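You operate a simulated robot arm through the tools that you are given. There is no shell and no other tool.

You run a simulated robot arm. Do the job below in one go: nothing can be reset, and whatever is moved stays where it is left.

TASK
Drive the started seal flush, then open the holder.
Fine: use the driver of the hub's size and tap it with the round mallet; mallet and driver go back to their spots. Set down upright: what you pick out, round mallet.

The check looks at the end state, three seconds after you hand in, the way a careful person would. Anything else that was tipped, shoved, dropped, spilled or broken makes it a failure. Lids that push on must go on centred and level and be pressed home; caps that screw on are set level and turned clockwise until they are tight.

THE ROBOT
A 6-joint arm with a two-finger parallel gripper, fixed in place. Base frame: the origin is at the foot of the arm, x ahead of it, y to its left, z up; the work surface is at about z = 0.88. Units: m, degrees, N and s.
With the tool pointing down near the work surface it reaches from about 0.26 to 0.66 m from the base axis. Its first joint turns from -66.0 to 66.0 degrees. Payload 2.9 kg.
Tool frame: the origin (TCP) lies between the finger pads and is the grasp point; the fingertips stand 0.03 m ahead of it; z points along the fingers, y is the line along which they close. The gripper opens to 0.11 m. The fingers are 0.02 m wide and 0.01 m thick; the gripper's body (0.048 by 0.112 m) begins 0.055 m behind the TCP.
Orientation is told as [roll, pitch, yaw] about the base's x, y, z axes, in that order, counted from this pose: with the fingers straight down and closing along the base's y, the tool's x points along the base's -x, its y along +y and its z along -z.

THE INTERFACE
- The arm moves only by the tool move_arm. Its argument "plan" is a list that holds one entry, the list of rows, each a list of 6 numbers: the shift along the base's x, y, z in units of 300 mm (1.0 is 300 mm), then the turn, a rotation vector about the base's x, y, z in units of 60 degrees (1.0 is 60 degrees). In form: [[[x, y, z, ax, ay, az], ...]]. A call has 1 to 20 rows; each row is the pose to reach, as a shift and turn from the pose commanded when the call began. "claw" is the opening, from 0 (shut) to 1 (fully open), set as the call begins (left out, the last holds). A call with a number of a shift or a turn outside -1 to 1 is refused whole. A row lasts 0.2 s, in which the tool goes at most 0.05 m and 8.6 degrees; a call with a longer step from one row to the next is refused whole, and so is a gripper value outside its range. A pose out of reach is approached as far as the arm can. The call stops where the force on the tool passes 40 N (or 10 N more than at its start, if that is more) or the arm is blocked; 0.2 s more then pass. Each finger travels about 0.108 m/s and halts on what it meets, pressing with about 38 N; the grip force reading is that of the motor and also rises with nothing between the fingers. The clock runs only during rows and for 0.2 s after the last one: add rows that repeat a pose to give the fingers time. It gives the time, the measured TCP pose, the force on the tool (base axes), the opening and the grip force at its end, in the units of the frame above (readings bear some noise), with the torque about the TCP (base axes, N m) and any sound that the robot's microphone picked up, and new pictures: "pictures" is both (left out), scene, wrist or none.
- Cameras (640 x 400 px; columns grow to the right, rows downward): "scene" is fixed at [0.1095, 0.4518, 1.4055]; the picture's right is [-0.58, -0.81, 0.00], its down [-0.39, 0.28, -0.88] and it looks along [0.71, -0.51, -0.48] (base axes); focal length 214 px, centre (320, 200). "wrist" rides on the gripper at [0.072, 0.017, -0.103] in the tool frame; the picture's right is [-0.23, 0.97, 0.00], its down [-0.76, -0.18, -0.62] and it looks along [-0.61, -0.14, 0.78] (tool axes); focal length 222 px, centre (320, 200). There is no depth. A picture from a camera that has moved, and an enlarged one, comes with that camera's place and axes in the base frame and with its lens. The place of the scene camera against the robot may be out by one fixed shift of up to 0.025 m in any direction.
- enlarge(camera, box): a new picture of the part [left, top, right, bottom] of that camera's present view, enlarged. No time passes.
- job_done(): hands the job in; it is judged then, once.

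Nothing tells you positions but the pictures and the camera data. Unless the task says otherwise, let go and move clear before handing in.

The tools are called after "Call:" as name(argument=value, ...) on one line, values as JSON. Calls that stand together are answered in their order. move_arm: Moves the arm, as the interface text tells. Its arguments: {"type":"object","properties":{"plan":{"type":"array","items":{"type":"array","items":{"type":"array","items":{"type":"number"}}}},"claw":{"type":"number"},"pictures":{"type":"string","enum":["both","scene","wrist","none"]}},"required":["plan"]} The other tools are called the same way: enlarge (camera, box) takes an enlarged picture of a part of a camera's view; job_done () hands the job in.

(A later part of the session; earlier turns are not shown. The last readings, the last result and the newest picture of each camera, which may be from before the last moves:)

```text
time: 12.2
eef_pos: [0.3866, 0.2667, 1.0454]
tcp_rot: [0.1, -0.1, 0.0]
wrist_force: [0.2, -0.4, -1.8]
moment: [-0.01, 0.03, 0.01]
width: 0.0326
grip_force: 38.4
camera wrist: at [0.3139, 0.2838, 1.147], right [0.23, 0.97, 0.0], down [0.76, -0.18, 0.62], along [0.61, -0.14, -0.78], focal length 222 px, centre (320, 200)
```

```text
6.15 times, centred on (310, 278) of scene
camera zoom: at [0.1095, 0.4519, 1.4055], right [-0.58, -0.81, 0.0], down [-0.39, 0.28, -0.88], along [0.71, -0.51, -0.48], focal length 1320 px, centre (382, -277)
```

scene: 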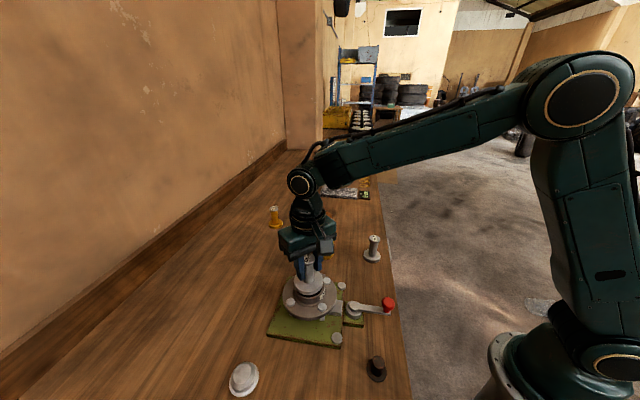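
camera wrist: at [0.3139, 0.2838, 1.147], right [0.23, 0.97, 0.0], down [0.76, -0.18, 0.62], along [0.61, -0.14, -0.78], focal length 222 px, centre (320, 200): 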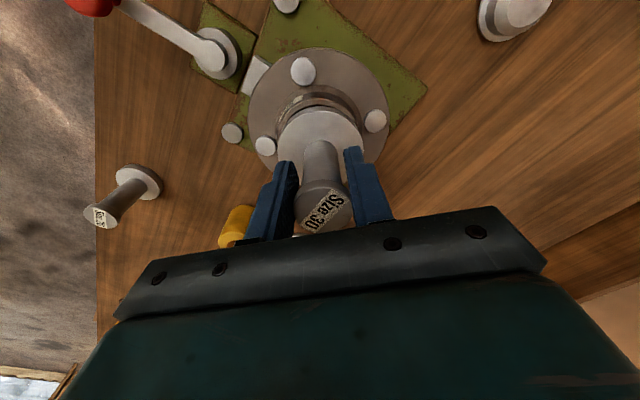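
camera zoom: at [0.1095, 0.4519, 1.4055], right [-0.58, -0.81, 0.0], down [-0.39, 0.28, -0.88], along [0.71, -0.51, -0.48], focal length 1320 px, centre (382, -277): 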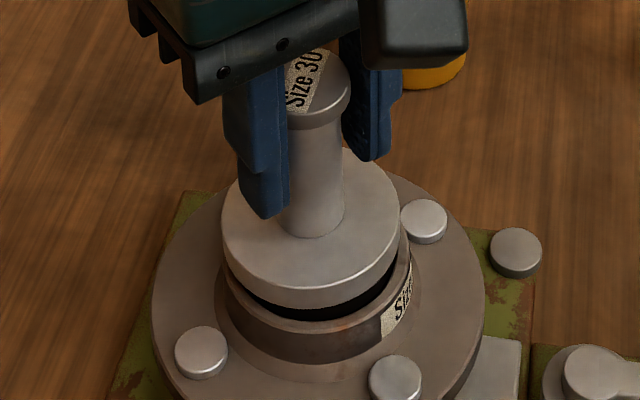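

Nearly touching; the flange is now well centred over the bore. Continuing down.

Call:
move_arm(plan=[[[0, 0, -0.0033, 0, 0, 0], [0, 0, -0.0067, 0, 0, 0], [0, 0, -0.01, 0, 0, 0], [0, 0, -0.01, 0, 0, 0]]], claw=0)

Call:
enlarge(camera="scene", box=[270, 245, 350, 310])

Call:
enlarge(camera="wrist", box=[220, 60, 420, 200])

```text
time: 13.2
eef_pos: [0.3857, 0.2676, 1.0438]
tcp_rot: [0.0, -0.1, 0.0]
wrist_force: [1.6, -1.4, 2.1]
moment: [-0.05, -0.1, -0.01]
width: 0.0326
grip_force: 38.0
camera wrist: at [0.3134, 0.2836, 1.1452], right [0.23, 0.97, 0.0], down [0.76, -0.18, 0.62], along [0.61, -0.14, -0.78], focal length 222 px, centre (320, 200)
```

scene: 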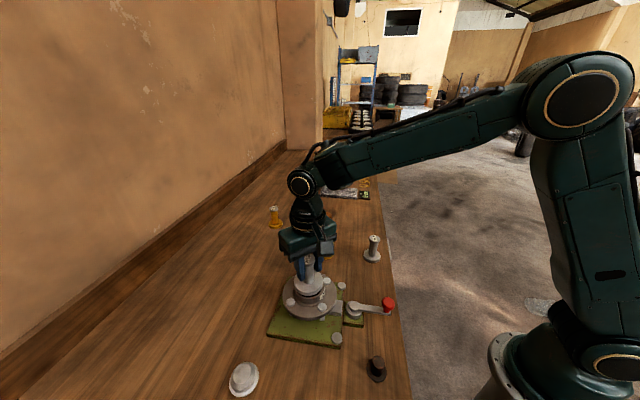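
wrist: 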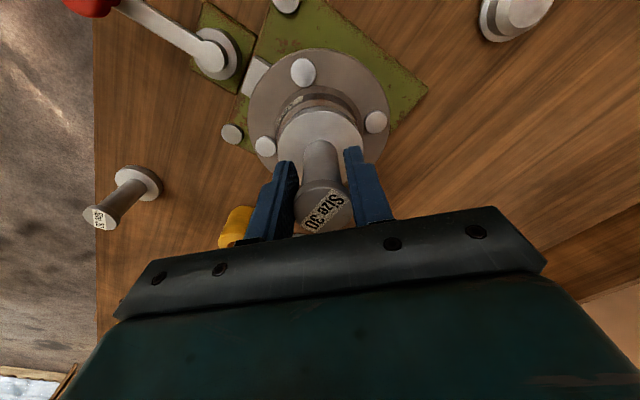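

```text
6.15 times, centred on (310, 278) of scene
camera zoom: at [0.1095, 0.4518, 1.4055], right [-0.58, -0.81, 0.0], down [-0.39, 0.28, -0.88], along [0.71, -0.51, -0.48], focal length 1320 px, centre (382, -277)
```

zoom: 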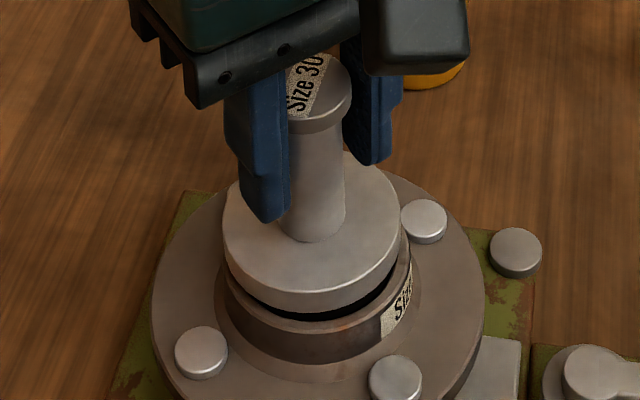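

```text
2.86 times, centred on (320, 130) of wrist
camera zoom: at [0.3134, 0.2836, 1.1452], right [0.23, 0.97, 0.0], down [0.76, -0.18, 0.62], along [0.61, -0.14, -0.78], focal length 635 px, centre (320, 400)
```

zoom: 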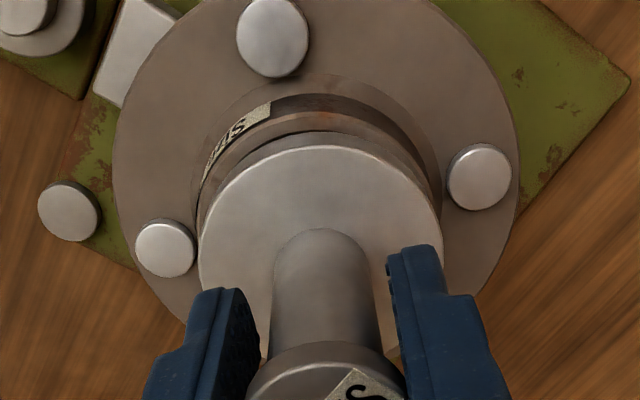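

Contact force appears (z changed by about +4 N). One more small press to seat the driver squarely.

Call:
move_arm(plan=[[[0, 0, -0.0033, 0, 0, 0], [0, 0, -0.005, 0, 0, 0], [0, 0, -0.005, 0, 0, 0]]], claw=0, pictures="none")

Call:
enlarge(camera="scene", box=[270, 245, 350, 310])

```text
time: 14.0
eef_pos: [0.385, 0.2679, 1.0414]
tcp_rot: [0.1, -0.1, 0.1]
wrist_force: [0.3, -3.4, 10.9]
moment: [-0.12, -0.12, -0.04]
width: 0.0327
grip_force: 38.1
```

```text
6.15 times, centred on (310, 278) of scene
camera zoom: at [0.1094, 0.4516, 1.4056], right [-0.58, -0.81, 0.0], down [-0.39, 0.28, -0.88], along [0.71, -0.51, -0.48], focal length 1320 px, centre (382, -277)
```

zoom: 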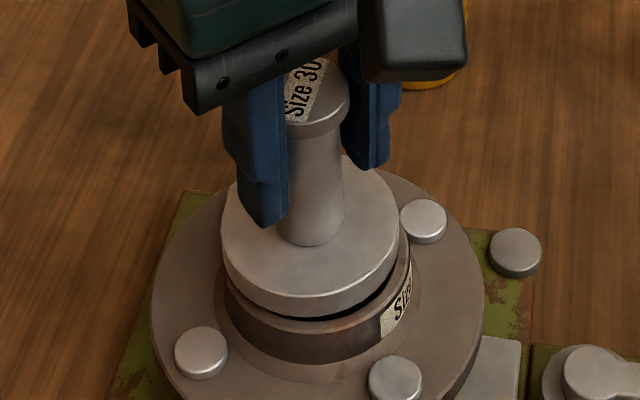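

Firm contact (~12 N), slight sideways load in -y. I ease 1 mm in -y and then release the driver.

Call:
move_arm(plan=[[[-0.001, -0.004, 0.002, 0, 0, 0], [-0.001, -0.004, 0.002, 0, 0, 0]]], claw=0, pictures="none")

Call:
enlarge(camera="scene", box=[270, 245, 350, 310])

```text
time: 14.6
eef_pos: [0.3864, 0.2671, 1.0415]
tcp_rot: [0.1, -0.2, 0.1]
wrist_force: [1.7, 6.0, 6.5]
moment: [0.36, -0.24, 0.07]
width: 0.0327
grip_force: 38.1
```

```text
6.15 times, centred on (310, 278) of scene
camera zoom: at [0.1095, 0.452, 1.4055], right [-0.58, -0.81, 0.0], down [-0.39, 0.28, -0.88], along [0.71, -0.51, -0.48], focal length 1320 px, centre (382, -277)
```

zoom: 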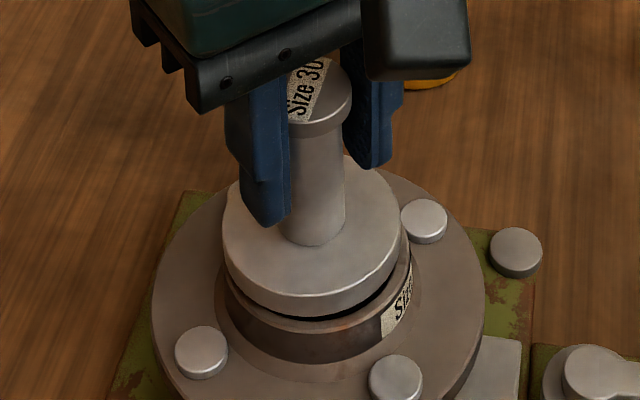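

The side load reversed, so the centre lies between; I step back about 0.4 mm and open the fingers.

Call:
move_arm(plan=[[[0, 0.002, 0, 0, 0, 0], [0, 0.002, 0, 0, 0, 0]]], claw=0, pictures="none")

Call:
move_arm(plan=[[[0, 0, 0, 0, 0, 0], [0, 0, 0, 0, 0, 0], [0, 0, 0, 0, 0, 0]]], claw=0.6)

Call:
enlarge(camera="scene", box=[270, 245, 350, 310])

Call:
enlarge(camera="wrist", box=[220, 60, 420, 200])

```text
time: 15.2
eef_pos: [0.3856, 0.2672, 1.0407]
tcp_rot: [0.0, -0.1, 0.0]
wrist_force: [0.7, 2.2, 6.2]
moment: [0.1, -0.19, 0.02]
width: 0.0328
grip_force: 37.6
```

```text
time: 16.0
eef_pos: [0.3856, 0.2666, 1.0418]
tcp_rot: [0.0, -0.2, 0.1]
wrist_force: [-1.0, 0.1, -0.3]
moment: [-0.01, 0.02, 0.01]
width: 0.0657
grip_force: 0.1
camera wrist: at [0.3133, 0.2835, 1.1431], right [0.23, 0.97, 0.0], down [0.76, -0.18, 0.62], along [0.61, -0.14, -0.78], focal length 222 px, centre (320, 200)
```

scene: 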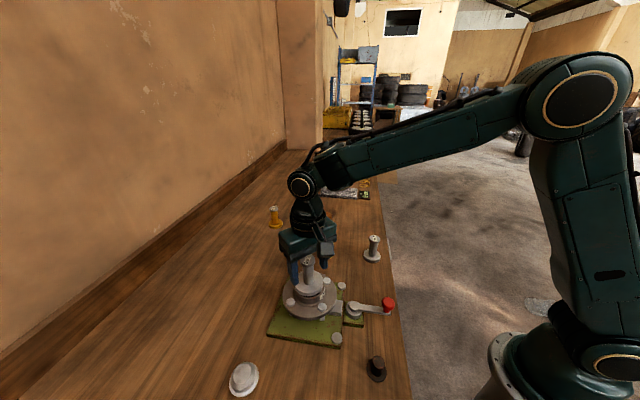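
wrist: 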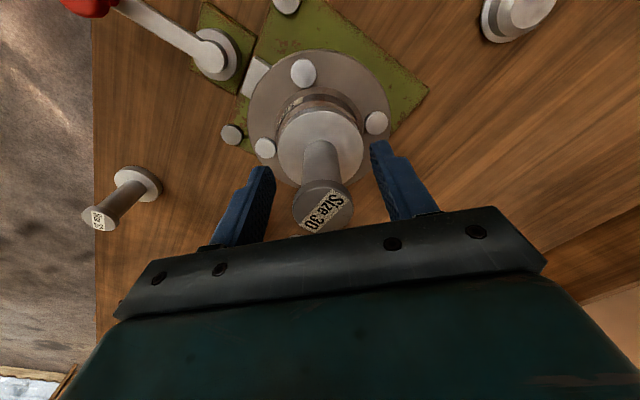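

```text
6.15 times, centred on (310, 278) of scene
camera zoom: at [0.1095, 0.4518, 1.4055], right [-0.58, -0.81, 0.0], down [-0.39, 0.28, -0.88], along [0.71, -0.51, -0.48], focal length 1320 px, centre (382, -277)
```

zoom: 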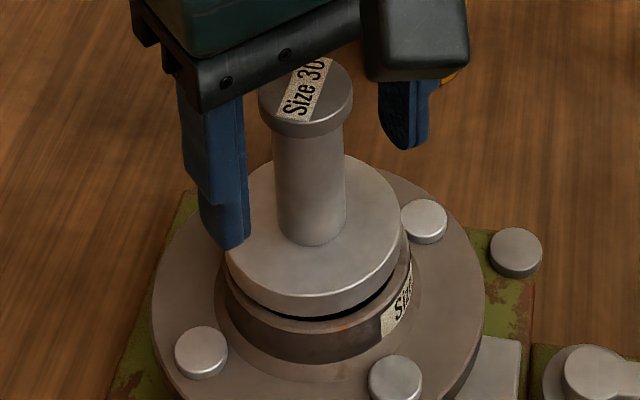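

```text
2.86 times, centred on (320, 130) of wrist
camera zoom: at [0.3133, 0.2835, 1.1431], right [0.23, 0.97, 0.0], down [0.76, -0.18, 0.62], along [0.61, -0.14, -0.78], focal length 635 px, centre (320, 400)
```

zoom: 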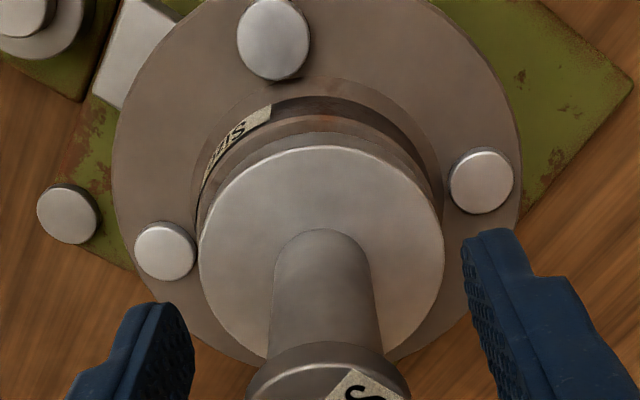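

The driver stands free and level on the seal at about (0.385, 0.2675), top ≈1.07. I back straight up and move over toward the mallet for a measurement.

Call:
move_arm(plan=[[[0, 0, 0.06, 0, 0, 0], [0, 0, 0.2, 0, 0, 0], [0, 0, 0.36, 0, 0, 0], [0, 0, 0.52, 0, 0, 0], [0.097, -0.098, 0.52, 0, 0, 0], [0.194, -0.196, 0.52, 0, 0, 0], [0.291, -0.294, 0.52, 0, 0, 0], [0.388, -0.393, 0.52, 0, 0, 0], [0.388, -0.393, 0.52, 0, 0, 0]]], claw=0.6)

Call:
enlarge(camera="wrist", box=[220, 40, 420, 180])

Call:
enlarge(camera="scene", box=[270, 245, 350, 310])

Call:
enlarge(camera="scene", box=[280, 200, 380, 270])

```text
time: 18.0
eef_pos: [0.4998, 0.1498, 1.1995]
tcp_rot: [0.1, -0.1, 0.0]
wrist_force: [0.1, -0.6, -0.6]
moment: [0.03, 0.0, -0.03]
width: 0.0659
grip_force: 0.0
camera wrist: at [0.4274, 0.1656, 1.3021], right [0.23, 0.97, 0.0], down [0.76, -0.18, 0.62], along [0.61, -0.14, -0.78], focal length 222 px, centre (320, 200)
```

scene: 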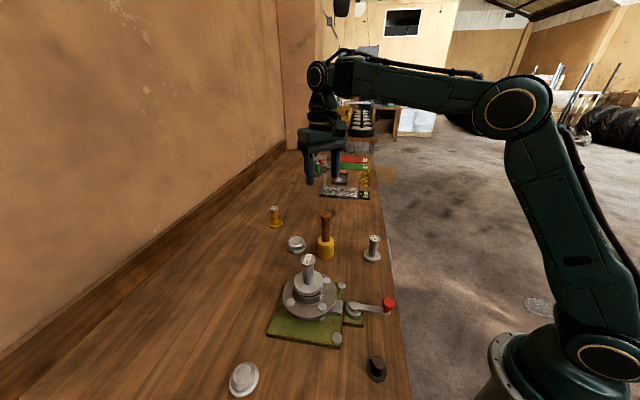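
wrist: 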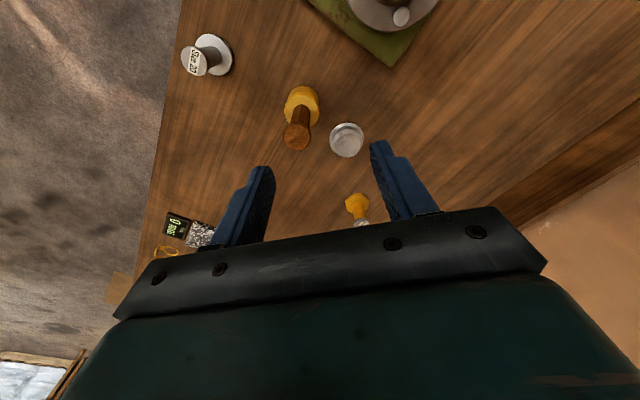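

```text
2.86 times, centred on (320, 110) of wrist
camera zoom: at [0.4274, 0.1656, 1.3021], right [0.23, 0.97, 0.0], down [0.76, -0.18, 0.62], along [0.61, -0.14, -0.78], focal length 635 px, centre (320, 457)
```

zoom: 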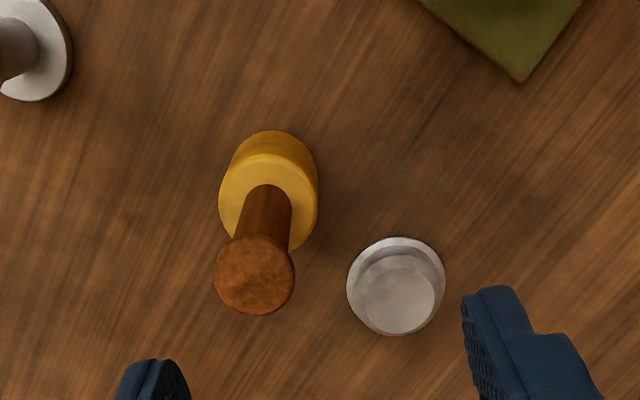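

```text
6.15 times, centred on (310, 278) of scene
camera zoom: at [0.1095, 0.4518, 1.4055], right [-0.58, -0.81, 0.0], down [-0.39, 0.28, -0.88], along [0.71, -0.51, -0.48], focal length 1320 px, centre (382, -277)
```

zoom: 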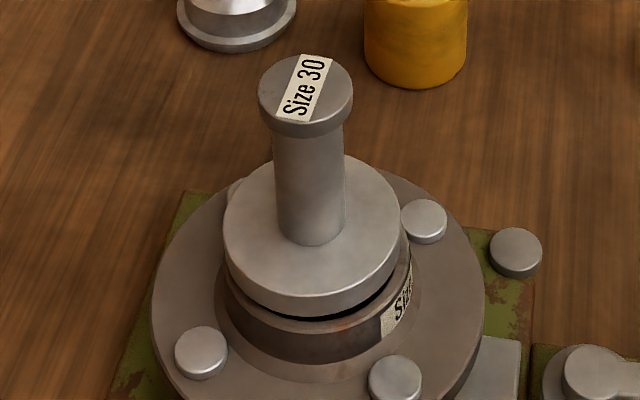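

```text
5.71 times, centred on (330, 235) of scene
camera zoom: at [0.1095, 0.4518, 1.4055], right [-0.58, -0.81, 0.0], down [-0.39, 0.28, -0.88], along [0.71, -0.51, -0.48], focal length 1226 px, centre (263, 0)
```

zoom: 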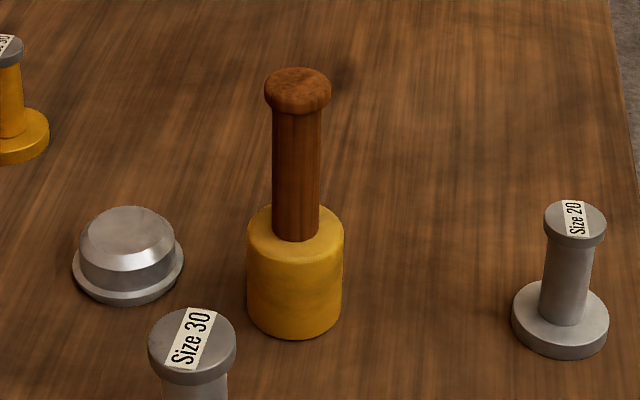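

Mallet axis is at about (0.531, 0.114), handle top z≈1.033, head top ≈0.932. I go above it and check centring before lowering.

Call:
move_arm(plan=[[[0.05, -0.06, -0.1, 0, 0, 0], [0.1033, -0.1197, -0.2, 0, 0, 0], [0.1033, -0.1197, -0.3, 0, 0, 0], [0.1033, -0.1197, -0.4, 0, 0, 0], [0.1033, -0.1197, -0.4, 0, 0, 0]]], claw=0.6)

Call:
enlarge(camera="wrist", box=[220, 80, 420, 220])

Call:
enlarge(camera="scene", box=[280, 180, 380, 270])

```text
time: 19.2
eef_pos: [0.5303, 0.1132, 1.0776]
tcp_rot: [0.1, -0.2, 0.0]
wrist_force: [-0.1, -0.8, -0.1]
moment: [-0.01, -0.02, -0.03]
width: 0.066
grip_force: 0.0
camera wrist: at [0.4582, 0.1291, 1.1788], right [0.23, 0.97, 0.0], down [0.76, -0.18, 0.62], along [0.61, -0.14, -0.78], focal length 222 px, centre (320, 200)
```

scene: 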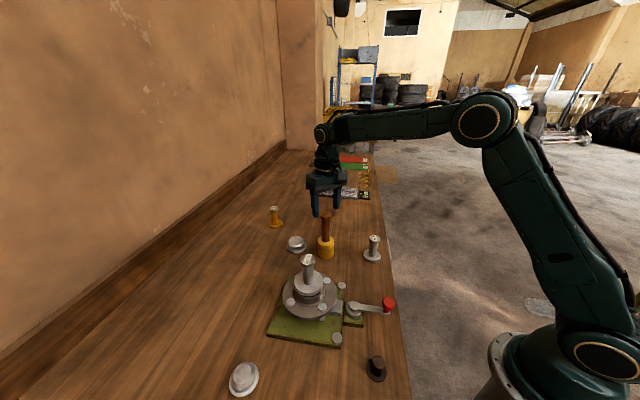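
wrist: 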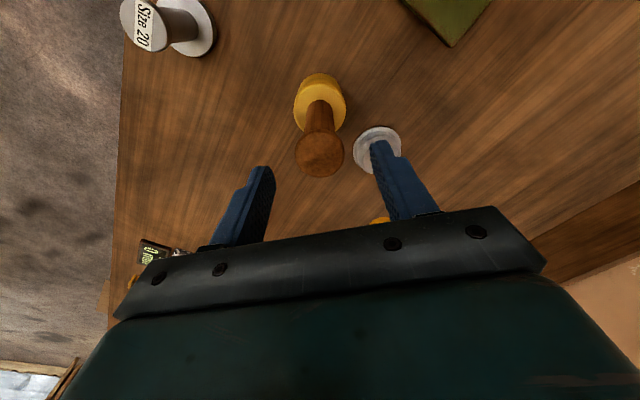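

```text
2.86 times, centred on (320, 150) of wrist
camera zoom: at [0.4582, 0.1291, 1.1788], right [0.23, 0.97, 0.0], down [0.76, -0.18, 0.62], along [0.61, -0.14, -0.78], focal length 635 px, centre (320, 343)
```

zoom: 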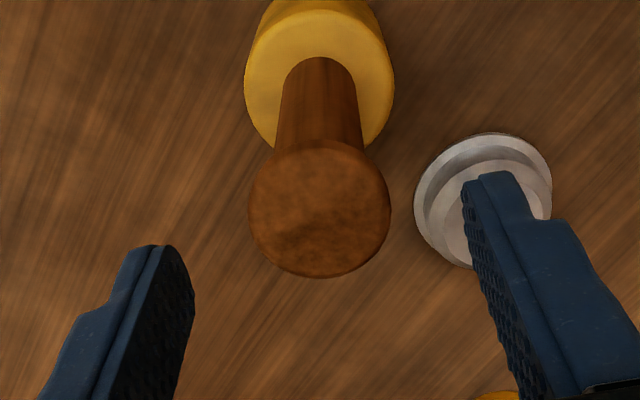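

```text
4.44 times, centred on (330, 225) of scene
camera zoom: at [0.1095, 0.4518, 1.4055], right [-0.58, -0.81, 0.0], down [-0.39, 0.28, -0.88], along [0.71, -0.51, -0.48], focal length 953 px, centre (276, 89)
```

zoom: 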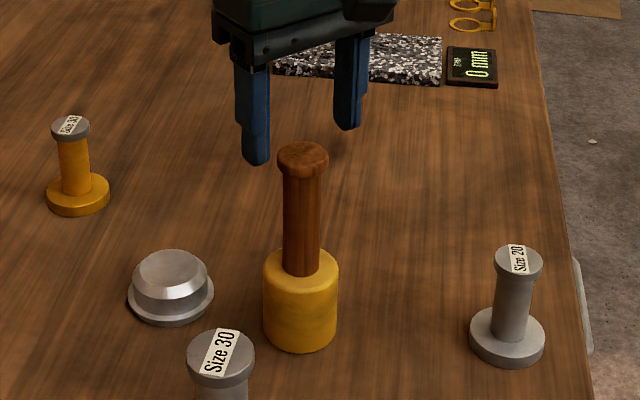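

Well centred. Lowering so the fingertips stop above the yellow head, then checking.

Call:
move_arm(plan=[[[0, 0, -0.1, 0, 0, 0], [0, 0, -0.2, 0, 0, 0], [0, 0, -0.29, 0, 0, 0], [0, 0, -0.29, 0, 0, 0]]], claw=0.6)

Call:
enlarge(camera="scene", box=[280, 180, 380, 270])

```text
time: 20.2
eef_pos: [0.5339, 0.1138, 0.9903]
tcp_rot: [0.1, -0.1, 0.0]
wrist_force: [0.8, 0.8, -0.1]
moment: [0.01, 0.01, -0.02]
width: 0.0662
grip_force: 0.1
camera wrist: at [0.4612, 0.1303, 1.0921], right [0.23, 0.97, 0.0], down [0.76, -0.18, 0.62], along [0.61, -0.14, -0.78], focal length 222 px, centre (320, 200)
```

scene: 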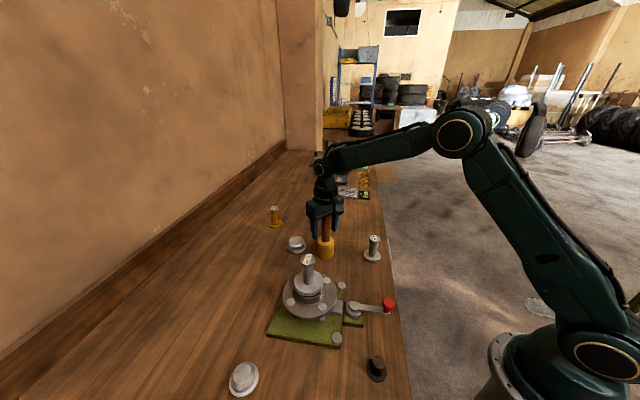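
wrist: 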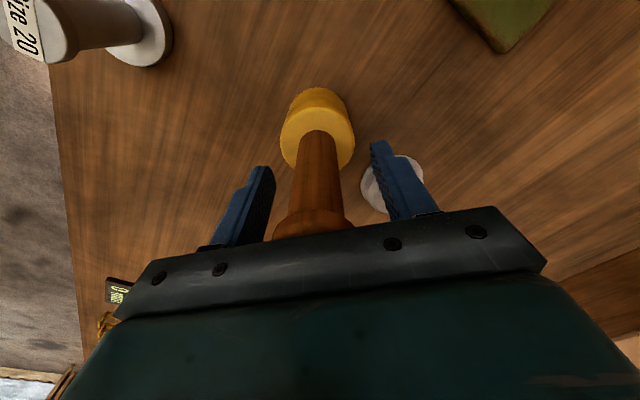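

```text
4.44 times, centred on (330, 225) of scene
camera zoom: at [0.1095, 0.4518, 1.4055], right [-0.58, -0.81, 0.0], down [-0.39, 0.28, -0.88], along [0.71, -0.51, -0.48], focal length 953 px, centre (276, 89)
```

zoom: 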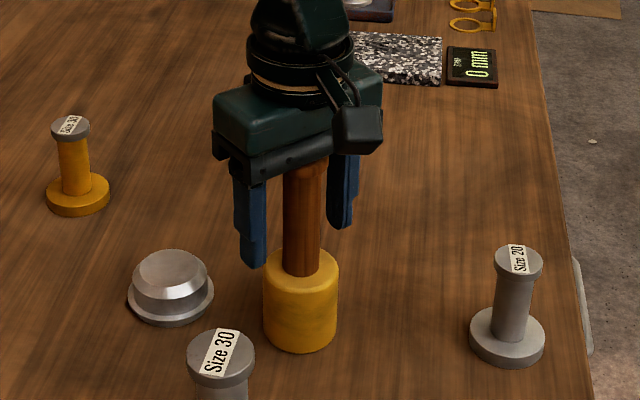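

In position around the handle with no contact force. Closing.

Call:
move_arm(plan=[[[0, 0, 0, 0, 0, 0], [0, 0, 0, 0, 0, 0], [0, 0, 0, 0, 0, 0], [0, 0, 0, 0, 0, 0]]], claw=0)

Call:
enlarge(camera="scene", box=[280, 180, 380, 270])

```text
time: 21.2
eef_pos: [0.5318, 0.1144, 0.9907]
tcp_rot: [0.1, -0.1, 0.0]
wrist_force: [0.8, -0.4, 0.4]
moment: [0.02, -0.01, 0.04]
width: 0.0353
grip_force: 37.9
camera wrist: at [0.4612, 0.1302, 1.0922], right [0.23, 0.97, 0.0], down [0.76, -0.18, 0.62], along [0.61, -0.14, -0.78], focal length 222 px, centre (320, 200)
```

scene: 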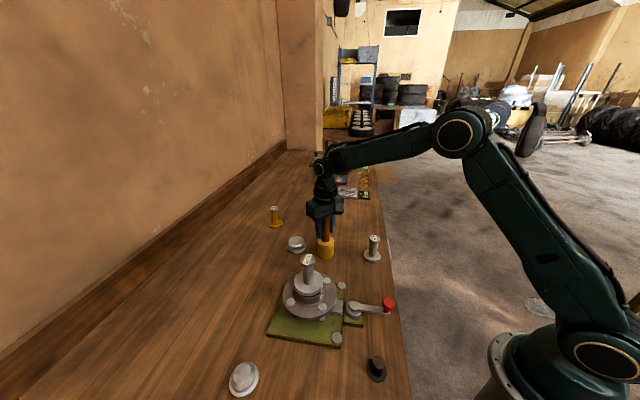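
wrist: 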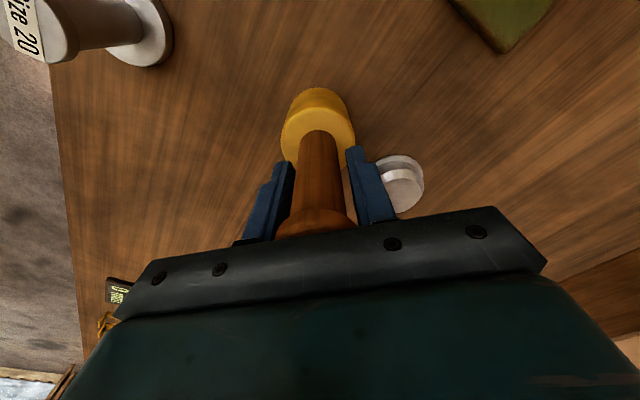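

```text
4.44 times, centred on (330, 225) of scene
camera zoom: at [0.1095, 0.4518, 1.4055], right [-0.58, -0.81, 0.0], down [-0.39, 0.28, -0.88], along [0.71, -0.51, -0.48], focal length 953 px, centre (276, 89)
```

zoom: 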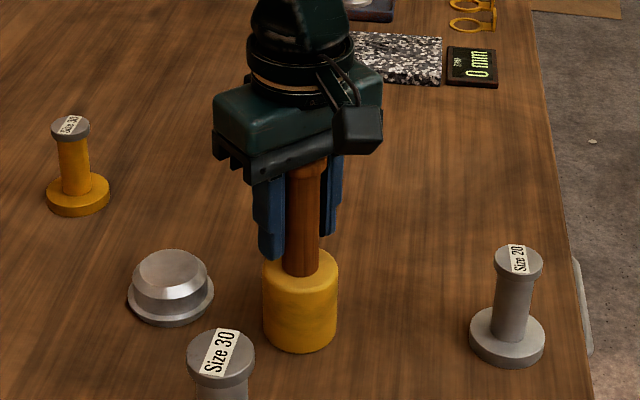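

The fingers hold the mallet by its handle's end knob (35 mm). I lift it and carry it over the driver, staying well above everything.

Call:
move_arm(plan=[[[0, 0, 0.03, 0, 0, 0], [0, 0, 0.15, 0, 0, 0], [0, 0, 0.3, 0, 0, 0], [0, 0, 0.45, 0, 0, 0], [0, 0, 0.6, 0, 0, 0], [0, 0, 0.74, 0, 0, 0], [0, 0, 0.8613, 0, 0, 0], [0, 0, 0.8613, 0, 0, 0]]], claw=0)

Call:
enlarge(camera="scene", box=[280, 130, 380, 270])

```text
time: 23.0
eef_pos: [0.5324, 0.1147, 1.249]
tcp_rot: [-0.1, 0.0, 0.0]
wrist_force: [0.7, -0.2, -8.1]
moment: [0.02, -0.03, 0.0]
width: 0.035
grip_force: 38.0
camera wrist: at [0.4604, 0.1306, 1.3509], right [0.23, 0.97, 0.0], down [0.76, -0.18, 0.62], along [0.61, -0.14, -0.78], focal length 222 px, centre (320, 200)
```

scene: 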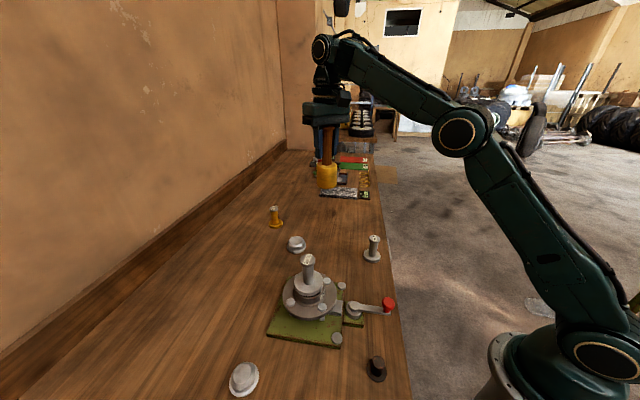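
wrist: 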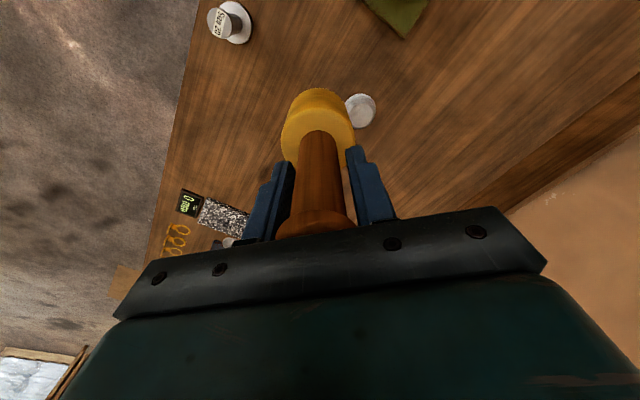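

```text
2.86 times, centred on (330, 200) of scene
camera zoom: at [0.1096, 0.4519, 1.4055], right [-0.58, -0.81, 0.0], down [-0.39, 0.28, -0.88], along [0.71, -0.51, -0.48], focal length 613 px, centre (291, 200)
```

zoom: 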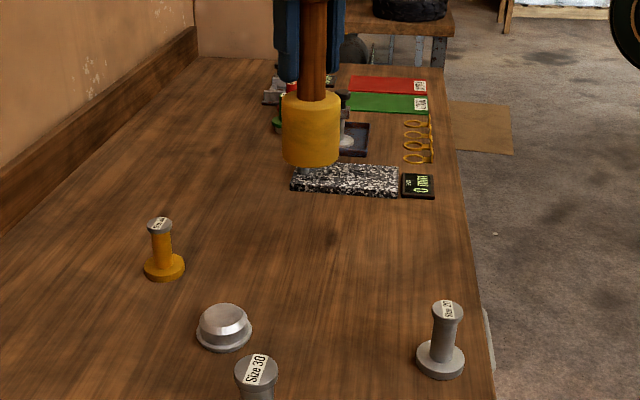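

The mallet is held upright and steady (~8 N). Moving it above the driver.

Call:
move_arm(plan=[[[-0.07, 0.073, 0, 0, 0, 0], [-0.14, 0.146, 0, 0, 0, 0], [-0.22, 0.23, 0, 0, 0, 0], [-0.3, 0.314, 0, 0, 0, 0], [-0.38, 0.398, 0, 0, 0, 0], [-0.44, 0.462, 0, 0, 0, 0], [-0.4876, 0.5124, 0, 0, 0, 0], [-0.4876, 0.5124, 0, 0, 0, 0], [-0.4876, 0.5124, 0, 0, 0, 0]]], claw=0)

Call:
enlarge(camera="scene", box=[260, 190, 360, 320])

Call:
enlarge(camera="wrist", box=[220, 40, 420, 180])

```text
time: 25.0
eef_pos: [0.3872, 0.2683, 1.2481]
tcp_rot: [0.0, -0.1, 0.0]
wrist_force: [0.9, 0.7, -7.3]
moment: [0.02, 0.01, 0.03]
width: 0.0349
grip_force: 37.5
camera wrist: at [0.3146, 0.2849, 1.3494], right [0.23, 0.97, 0.0], down [0.76, -0.18, 0.62], along [0.61, -0.14, -0.78], focal length 222 px, centre (320, 200)
```

scene: 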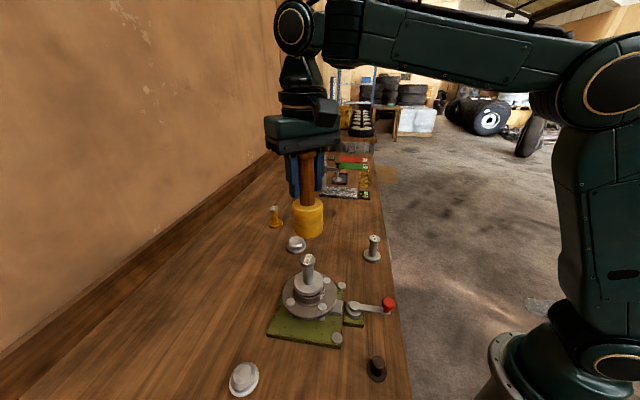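
wrist: 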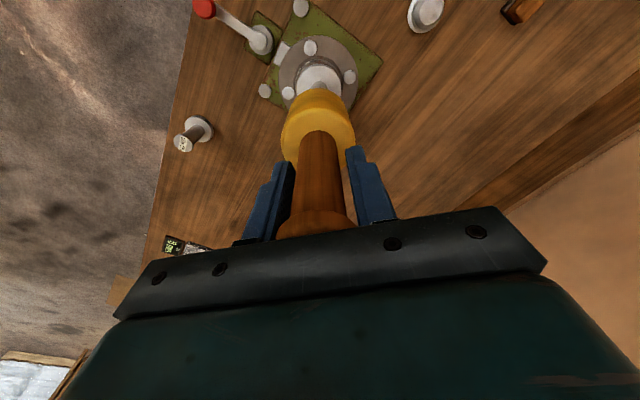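

```text
3.08 times, centred on (310, 255) of scene
camera zoom: at [0.1096, 0.4519, 1.4055], right [-0.58, -0.81, 0.0], down [-0.39, 0.28, -0.88], along [0.71, -0.51, -0.48], focal length 660 px, centre (351, 31)
```

zoom: 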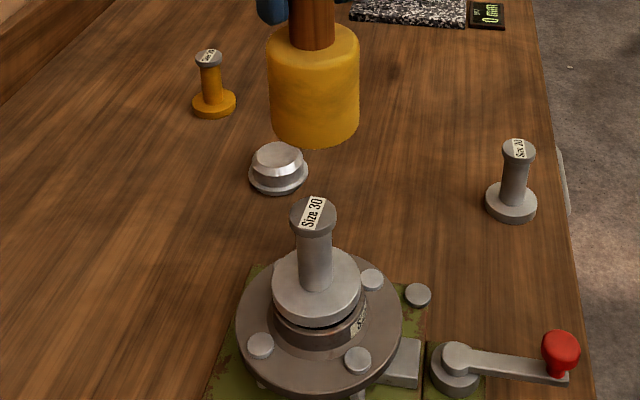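

```text
2.86 times, centred on (320, 110) of wrist
camera zoom: at [0.3146, 0.2849, 1.3494], right [0.23, 0.97, 0.0], down [0.76, -0.18, 0.62], along [0.61, -0.14, -0.78], focal length 635 px, centre (320, 457)
```

zoom: 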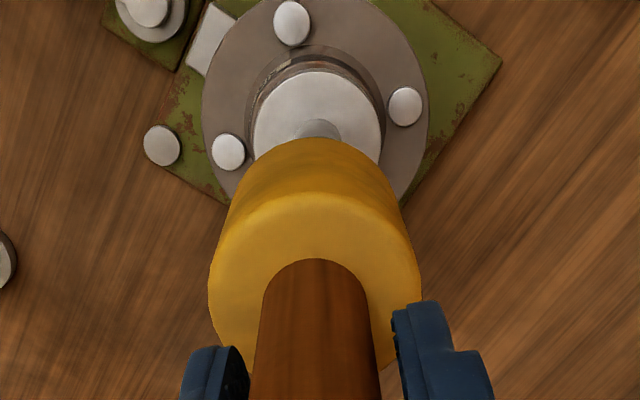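

Mallet hovers over the driver with a few mm offset at most. I lower it to about a centimetre above the driver head and check.

Call:
move_arm(plan=[[[0.01, 0, -0.06, 0, 0, 0], [0.01, 0, -0.12, 0, 0, 0], [0.01, 0, -0.18, 0, 0, 0], [0.01, 0, -0.18, 0, 0, 0]]], claw=0)

Call:
enlarge(camera="scene", box=[260, 215, 360, 315])

Call:
enlarge(camera="wrist", box=[220, 40, 420, 180])

```text
time: 26.0
eef_pos: [0.3894, 0.2692, 1.1942]
tcp_rot: [0.1, 0.0, 0.0]
wrist_force: [-0.2, -0.8, -7.3]
moment: [0.03, -0.04, -0.01]
width: 0.035
grip_force: 38.4
camera wrist: at [0.3178, 0.2856, 1.2969], right [0.23, 0.97, 0.0], down [0.76, -0.18, 0.62], along [0.61, -0.14, -0.78], focal length 222 px, centre (320, 200)
```

scene: 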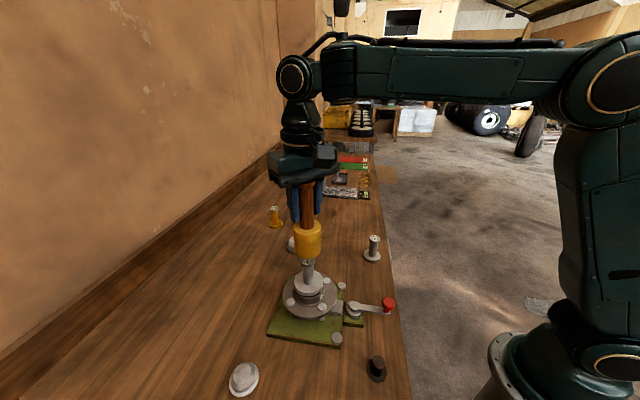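
wrist: 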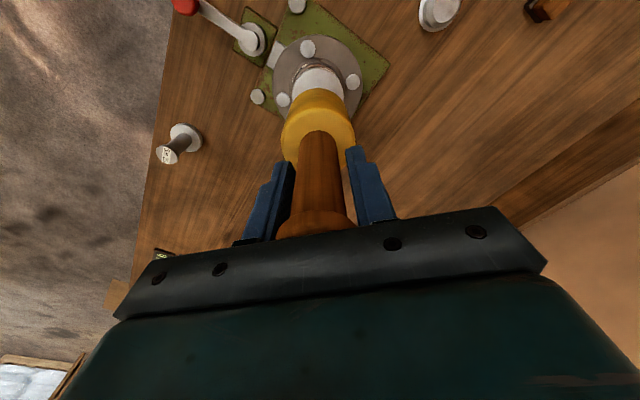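

```text
4.00 times, centred on (310, 265) of scene
camera zoom: at [0.1096, 0.4519, 1.4055], right [-0.58, -0.81, 0.0], down [-0.39, 0.28, -0.88], along [0.71, -0.51, -0.48], focal length 858 px, centre (360, -60)
```

zoom: 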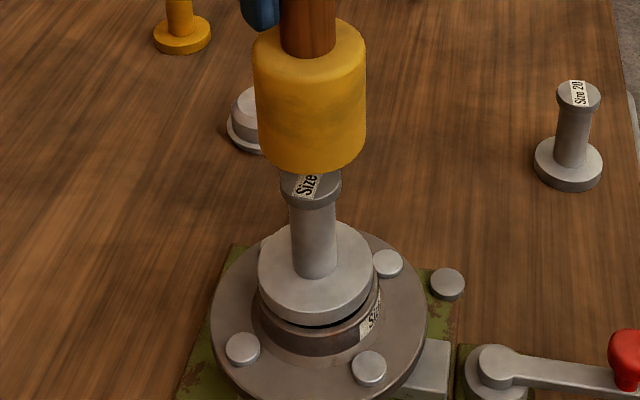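

```text
2.86 times, centred on (320, 110) of wrist
camera zoom: at [0.3178, 0.2856, 1.2969], right [0.23, 0.97, 0.0], down [0.76, -0.18, 0.62], along [0.61, -0.14, -0.78], focal length 635 px, centre (320, 457)
```

zoom: 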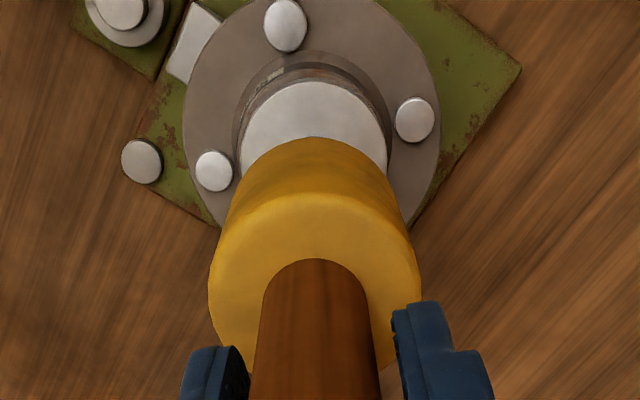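

The mallet is centred over the driver head with ~1 cm gap. I give a first moderate tap and lift back.

Call:
move_arm(plan=[[[0, 0, -0.06, 0, 0, 0], [0, 0, 0, 0, 0, 0], [0, 0, 0, 0, 0, 0]]], claw=0)

Call:
enlarge(camera="scene", box=[260, 215, 360, 315])

```text
time: 26.8
eef_pos: [0.3917, 0.2713, 1.1936]
tcp_rot: [0.0, -0.2, 0.1]
wrist_force: [-0.5, 0.9, -7.5]
moment: [-0.01, -0.03, 0.03]
width: 0.035
grip_force: 38.3
camera wrist: at [0.3187, 0.2858, 1.2963], right [0.23, 0.97, 0.0], down [0.76, -0.18, 0.62], along [0.61, -0.14, -0.78], focal length 222 px, centre (320, 200)
```

scene: 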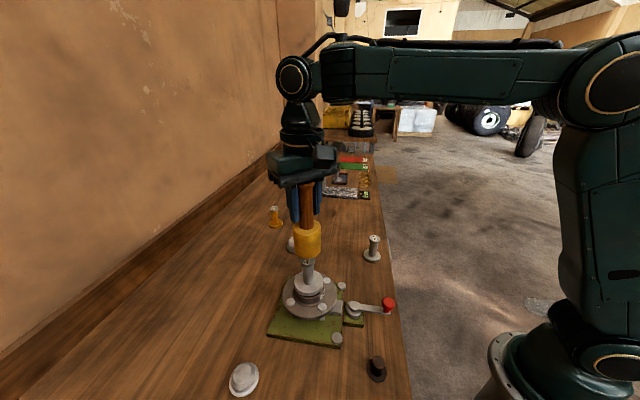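
wrist: 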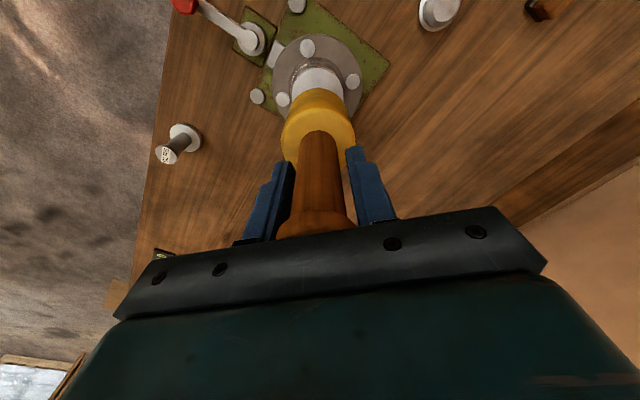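

```text
4.00 times, centred on (310, 265) of scene
camera zoom: at [0.1096, 0.4519, 1.4055], right [-0.58, -0.81, 0.0], down [-0.39, 0.28, -0.88], along [0.71, -0.51, -0.48], focal length 858 px, centre (360, -60)
```

zoom: 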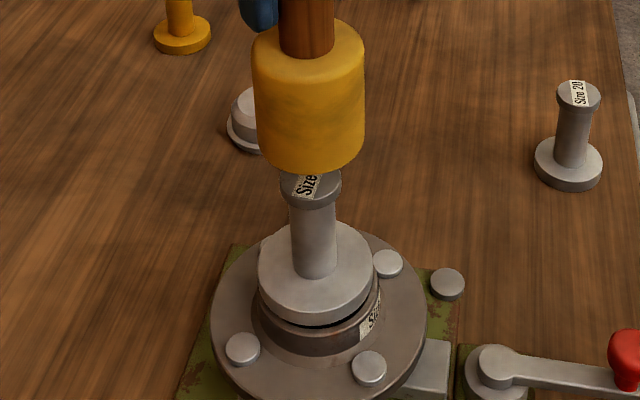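

No contact yet (no sound, nothing moved). Tap again, reaching somewhat deeper.

Call:
move_arm(plan=[[[0, 0, -0.08, 0, 0, 0], [0, 0, 0, 0, 0, 0], [0, 0, 0, 0, 0, 0]]], claw=0, pictures="none")

Call:
enlarge(camera="scene", box=[260, 215, 360, 315])

```text
time: 27.6
eef_pos: [0.3905, 0.2688, 1.1962]
tcp_rot: [0.0, 0.0, 0.0]
wrist_force: [0.2, 0.7, -7.3]
moment: [-0.06, -0.01, 0.01]
width: 0.0348
grip_force: 38.1
```

```text
4.00 times, centred on (310, 265) of scene
camera zoom: at [0.1096, 0.4519, 1.4055], right [-0.58, -0.81, 0.0], down [-0.39, 0.28, -0.88], along [0.71, -0.51, -0.48], focal length 858 px, centre (360, -60)
```

zoom: 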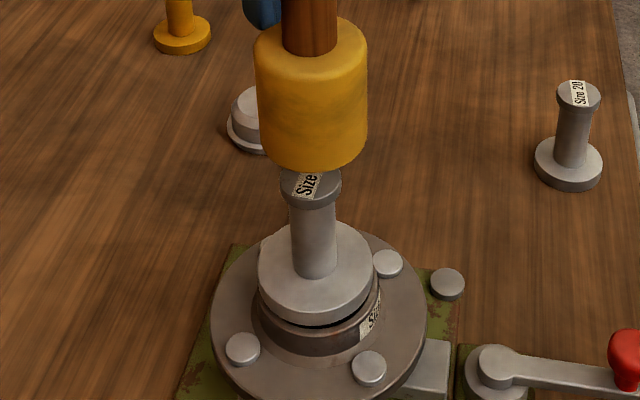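

Still no contact; I'll find the contact height slowly first.

Call:
move_arm(plan=[[[0, 0, -0.01, 0, 0, 0], [0, 0, -0.02, 0, 0, 0], [0, 0, -0.03, 0, 0, 0], [0, 0, -0.04, 0, 0, 0], [0, 0, -0.04, 0, 0, 0]]], claw=0, pictures="none")

Call:
enlarge(camera="scene", box=[260, 215, 360, 315])

```text
time: 28.8
eef_pos: [0.3898, 0.2667, 1.1831]
tcp_rot: [0.2, -0.1, -0.1]
wrist_force: [0.3, 0.5, -6.8]
moment: [0.02, -0.01, -0.02]
width: 0.035
grip_force: 37.8
```

```text
4.00 times, centred on (310, 265) of scene
camera zoom: at [0.1096, 0.4519, 1.4055], right [-0.58, -0.81, 0.0], down [-0.39, 0.28, -0.88], along [0.71, -0.51, -0.48], focal length 858 px, centre (360, -60)
```

zoom: 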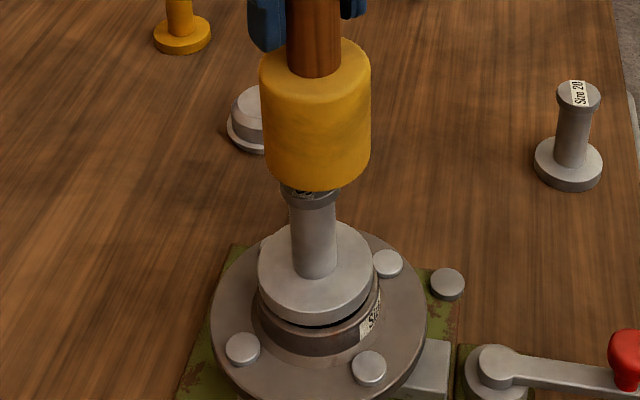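

The mallet still has ~15 mm to go. Continuing slowly down to find contact.

Call:
move_arm(plan=[[[0.003, 0.005, -0.01, 0, 0, 0], [0.003, 0.005, -0.02, 0, 0, 0], [0.003, 0.005, -0.03, 0, 0, 0], [0.003, 0.005, -0.04, 0, 0, 0], [0.003, 0.005, -0.04, 0, 0, 0]]], claw=0, pictures="none")

Call:
enlarge(camera="scene", box=[260, 215, 360, 315])

```text
time: 30.0
eef_pos: [0.3899, 0.2694, 1.1707]
tcp_rot: [0.0, -0.1, 0.0]
wrist_force: [0.3, -0.1, -6.5]
moment: [0.05, -0.04, 0.0]
width: 0.0351
grip_force: 38.1
```

```text
4.00 times, centred on (310, 265) of scene
camera zoom: at [0.1096, 0.4519, 1.4055], right [-0.58, -0.81, 0.0], down [-0.39, 0.28, -0.88], along [0.71, -0.51, -0.48], focal length 858 px, centre (360, -60)
```

zoom: 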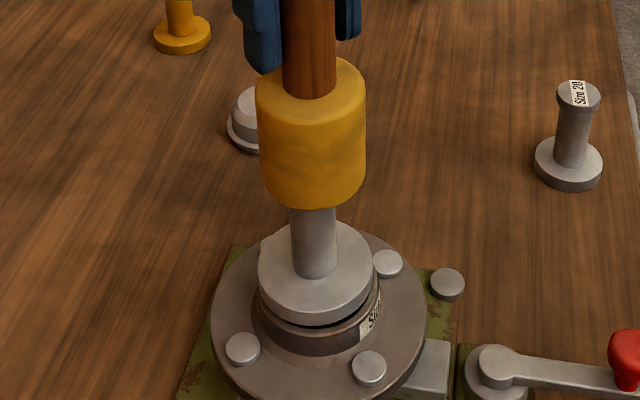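

Getting close; a few more millimetres.

Call:
move_arm(plan=[[[0, 0, -0.006, 0, 0, 0], [0, 0, -0.012, 0, 0, 0], [0, 0, -0.018, 0, 0, 0], [0, 0, -0.024, 0, 0, 0], [0, 0, -0.024, 0, 0, 0]]], claw=0, pictures="none")

Call:
enlarge(camera="scene", box=[260, 215, 360, 315])

```text
time: 31.2
eef_pos: [0.3904, 0.269, 1.1644]
tcp_rot: [0.0, -0.2, 0.0]
wrist_force: [-1.1, 0.8, -6.5]
moment: [0.0, -0.04, 0.0]
width: 0.0351
grip_force: 37.8
```

```text
4.00 times, centred on (310, 265) of scene
camera zoom: at [0.1096, 0.4519, 1.4055], right [-0.58, -0.81, 0.0], down [-0.39, 0.28, -0.88], along [0.71, -0.51, -0.48], focal length 858 px, centre (360, -60)
```

zoom: 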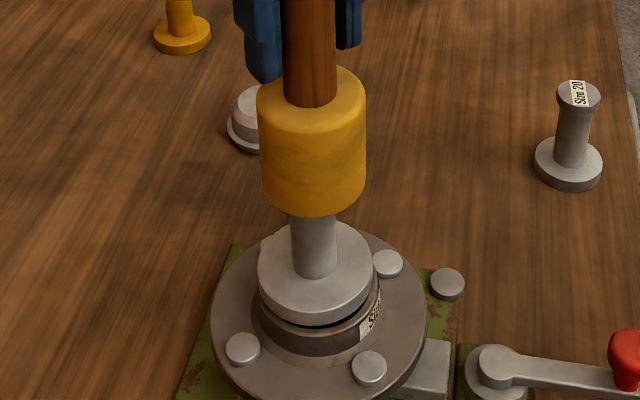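

Still free. Continue with 1 mm rows.

Call:
move_arm(plan=[[[0, 0, -0.004, 0, 0, 0], [0, 0, -0.008, 0, 0, 0], [0, 0, -0.012, 0, 0, 0], [0, 0, -0.012, 0, 0, 0]]], claw=0, pictures="none")

Call:
enlarge(camera="scene", box=[260, 215, 360, 315])

```text
time: 32.2
eef_pos: [0.391, 0.2677, 1.1613]
tcp_rot: [0.1, -0.2, 0.0]
wrist_force: [-1.7, 0.5, 4.0]
moment: [0.03, 0.27, -0.04]
width: 0.0348
grip_force: 37.8
```

```text
4.00 times, centred on (310, 265) of scene
camera zoom: at [0.1094, 0.4519, 1.4055], right [-0.58, -0.81, 0.0], down [-0.39, 0.28, -0.88], along [0.71, -0.51, -0.48], focal length 858 px, centre (360, -60)
```

zoom: 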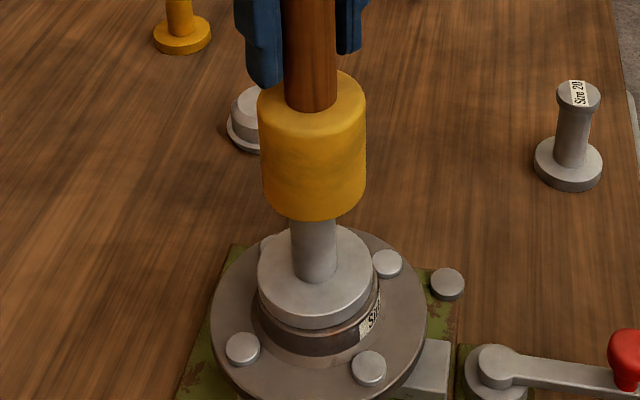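

Contact at TCP z≈1.162 (+10 N). Let me look closely at the flange/boss gap.

Call:
enlarge(camera="scene", box=[285, 262, 335, 302])

```text
10.00 times, centred on (310, 282) of scene
camera zoom: at [0.1094, 0.4519, 1.4055], right [-0.58, -0.81, 0.0], down [-0.39, 0.28, -0.88], along [0.71, -0.51, -0.48], focal length 2145 px, centre (420, -620)
```

zoom: 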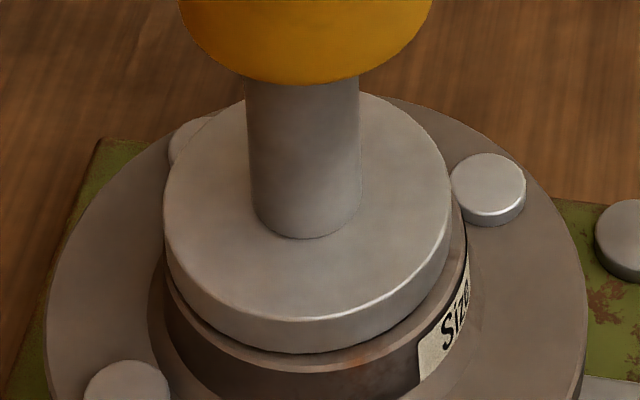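

The seal is already starting to go in. Now a proper tap: lift ~18 mm and strike down, then lift.

Call:
move_arm(plan=[[[0, 0, 0.03, 0, 0, 0], [0, 0, 0.06, 0, 0, 0], [0, 0, 0.06, 0, 0, 0], [0, 0, -0.03, 0, 0, 0], [0, 0, 0.05, 0, 0, 0], [0, 0, 0.05, 0, 0, 0]]], claw=0, pictures="none")

Call:
enlarge(camera="scene", box=[285, 252, 335, 302])

```text
time: 33.6
eef_pos: [0.3919, 0.2682, 1.1759]
tcp_rot: [0.0, 0.0, 0.0]
wrist_force: [0.0, 0.2, -7.0]
moment: [0.02, 0.02, 0.02]
width: 0.035
grip_force: 37.5
```

```text
8.00 times, centred on (310, 277) of scene
camera zoom: at [0.1096, 0.4519, 1.4055], right [-0.58, -0.81, 0.0], down [-0.39, 0.28, -0.88], along [0.71, -0.51, -0.48], focal length 1716 px, centre (400, -416)
```

zoom: 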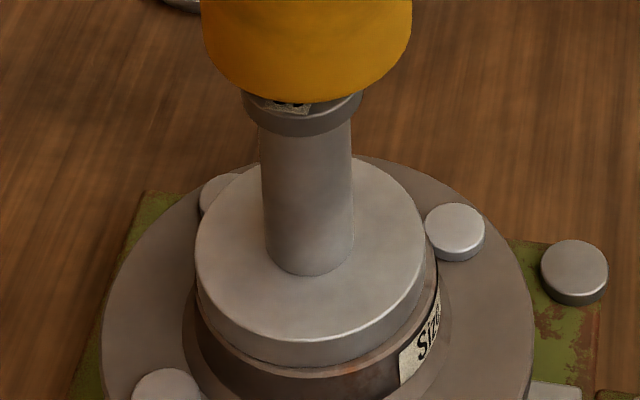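

No sound yet, so the arm lags the quick stroke. I strike with a longer stroke and let it land.

Call:
move_arm(plan=[[[0, 0, -0.09, 0, 0, 0], [0, 0, -0.09, 0, 0, 0], [0, 0, 0, 0, 0, 0], [0, 0, 0, 0, 0, 0]]], claw=0, pictures="none")

Call:
enlarge(camera="scene", box=[285, 252, 335, 302])

```text
time: 34.6
eef_pos: [0.392, 0.2679, 1.1743]
tcp_rot: [0.0, 0.0, 0.0]
wrist_force: [-0.3, -0.2, -7.9]
moment: [0.01, -0.05, 0.0]
width: 0.0266
grip_force: 37.9
```

```text
8.00 times, centred on (310, 277) of scene
camera zoom: at [0.1096, 0.4519, 1.4055], right [-0.58, -0.81, 0.0], down [-0.39, 0.28, -0.88], along [0.71, -0.51, -0.48], focal length 1716 px, centre (400, -416)
```

zoom: 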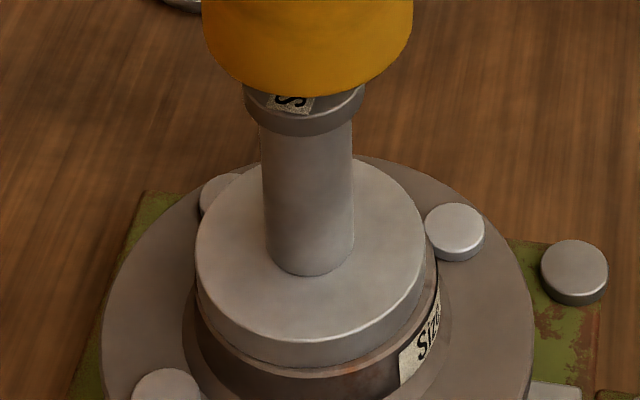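

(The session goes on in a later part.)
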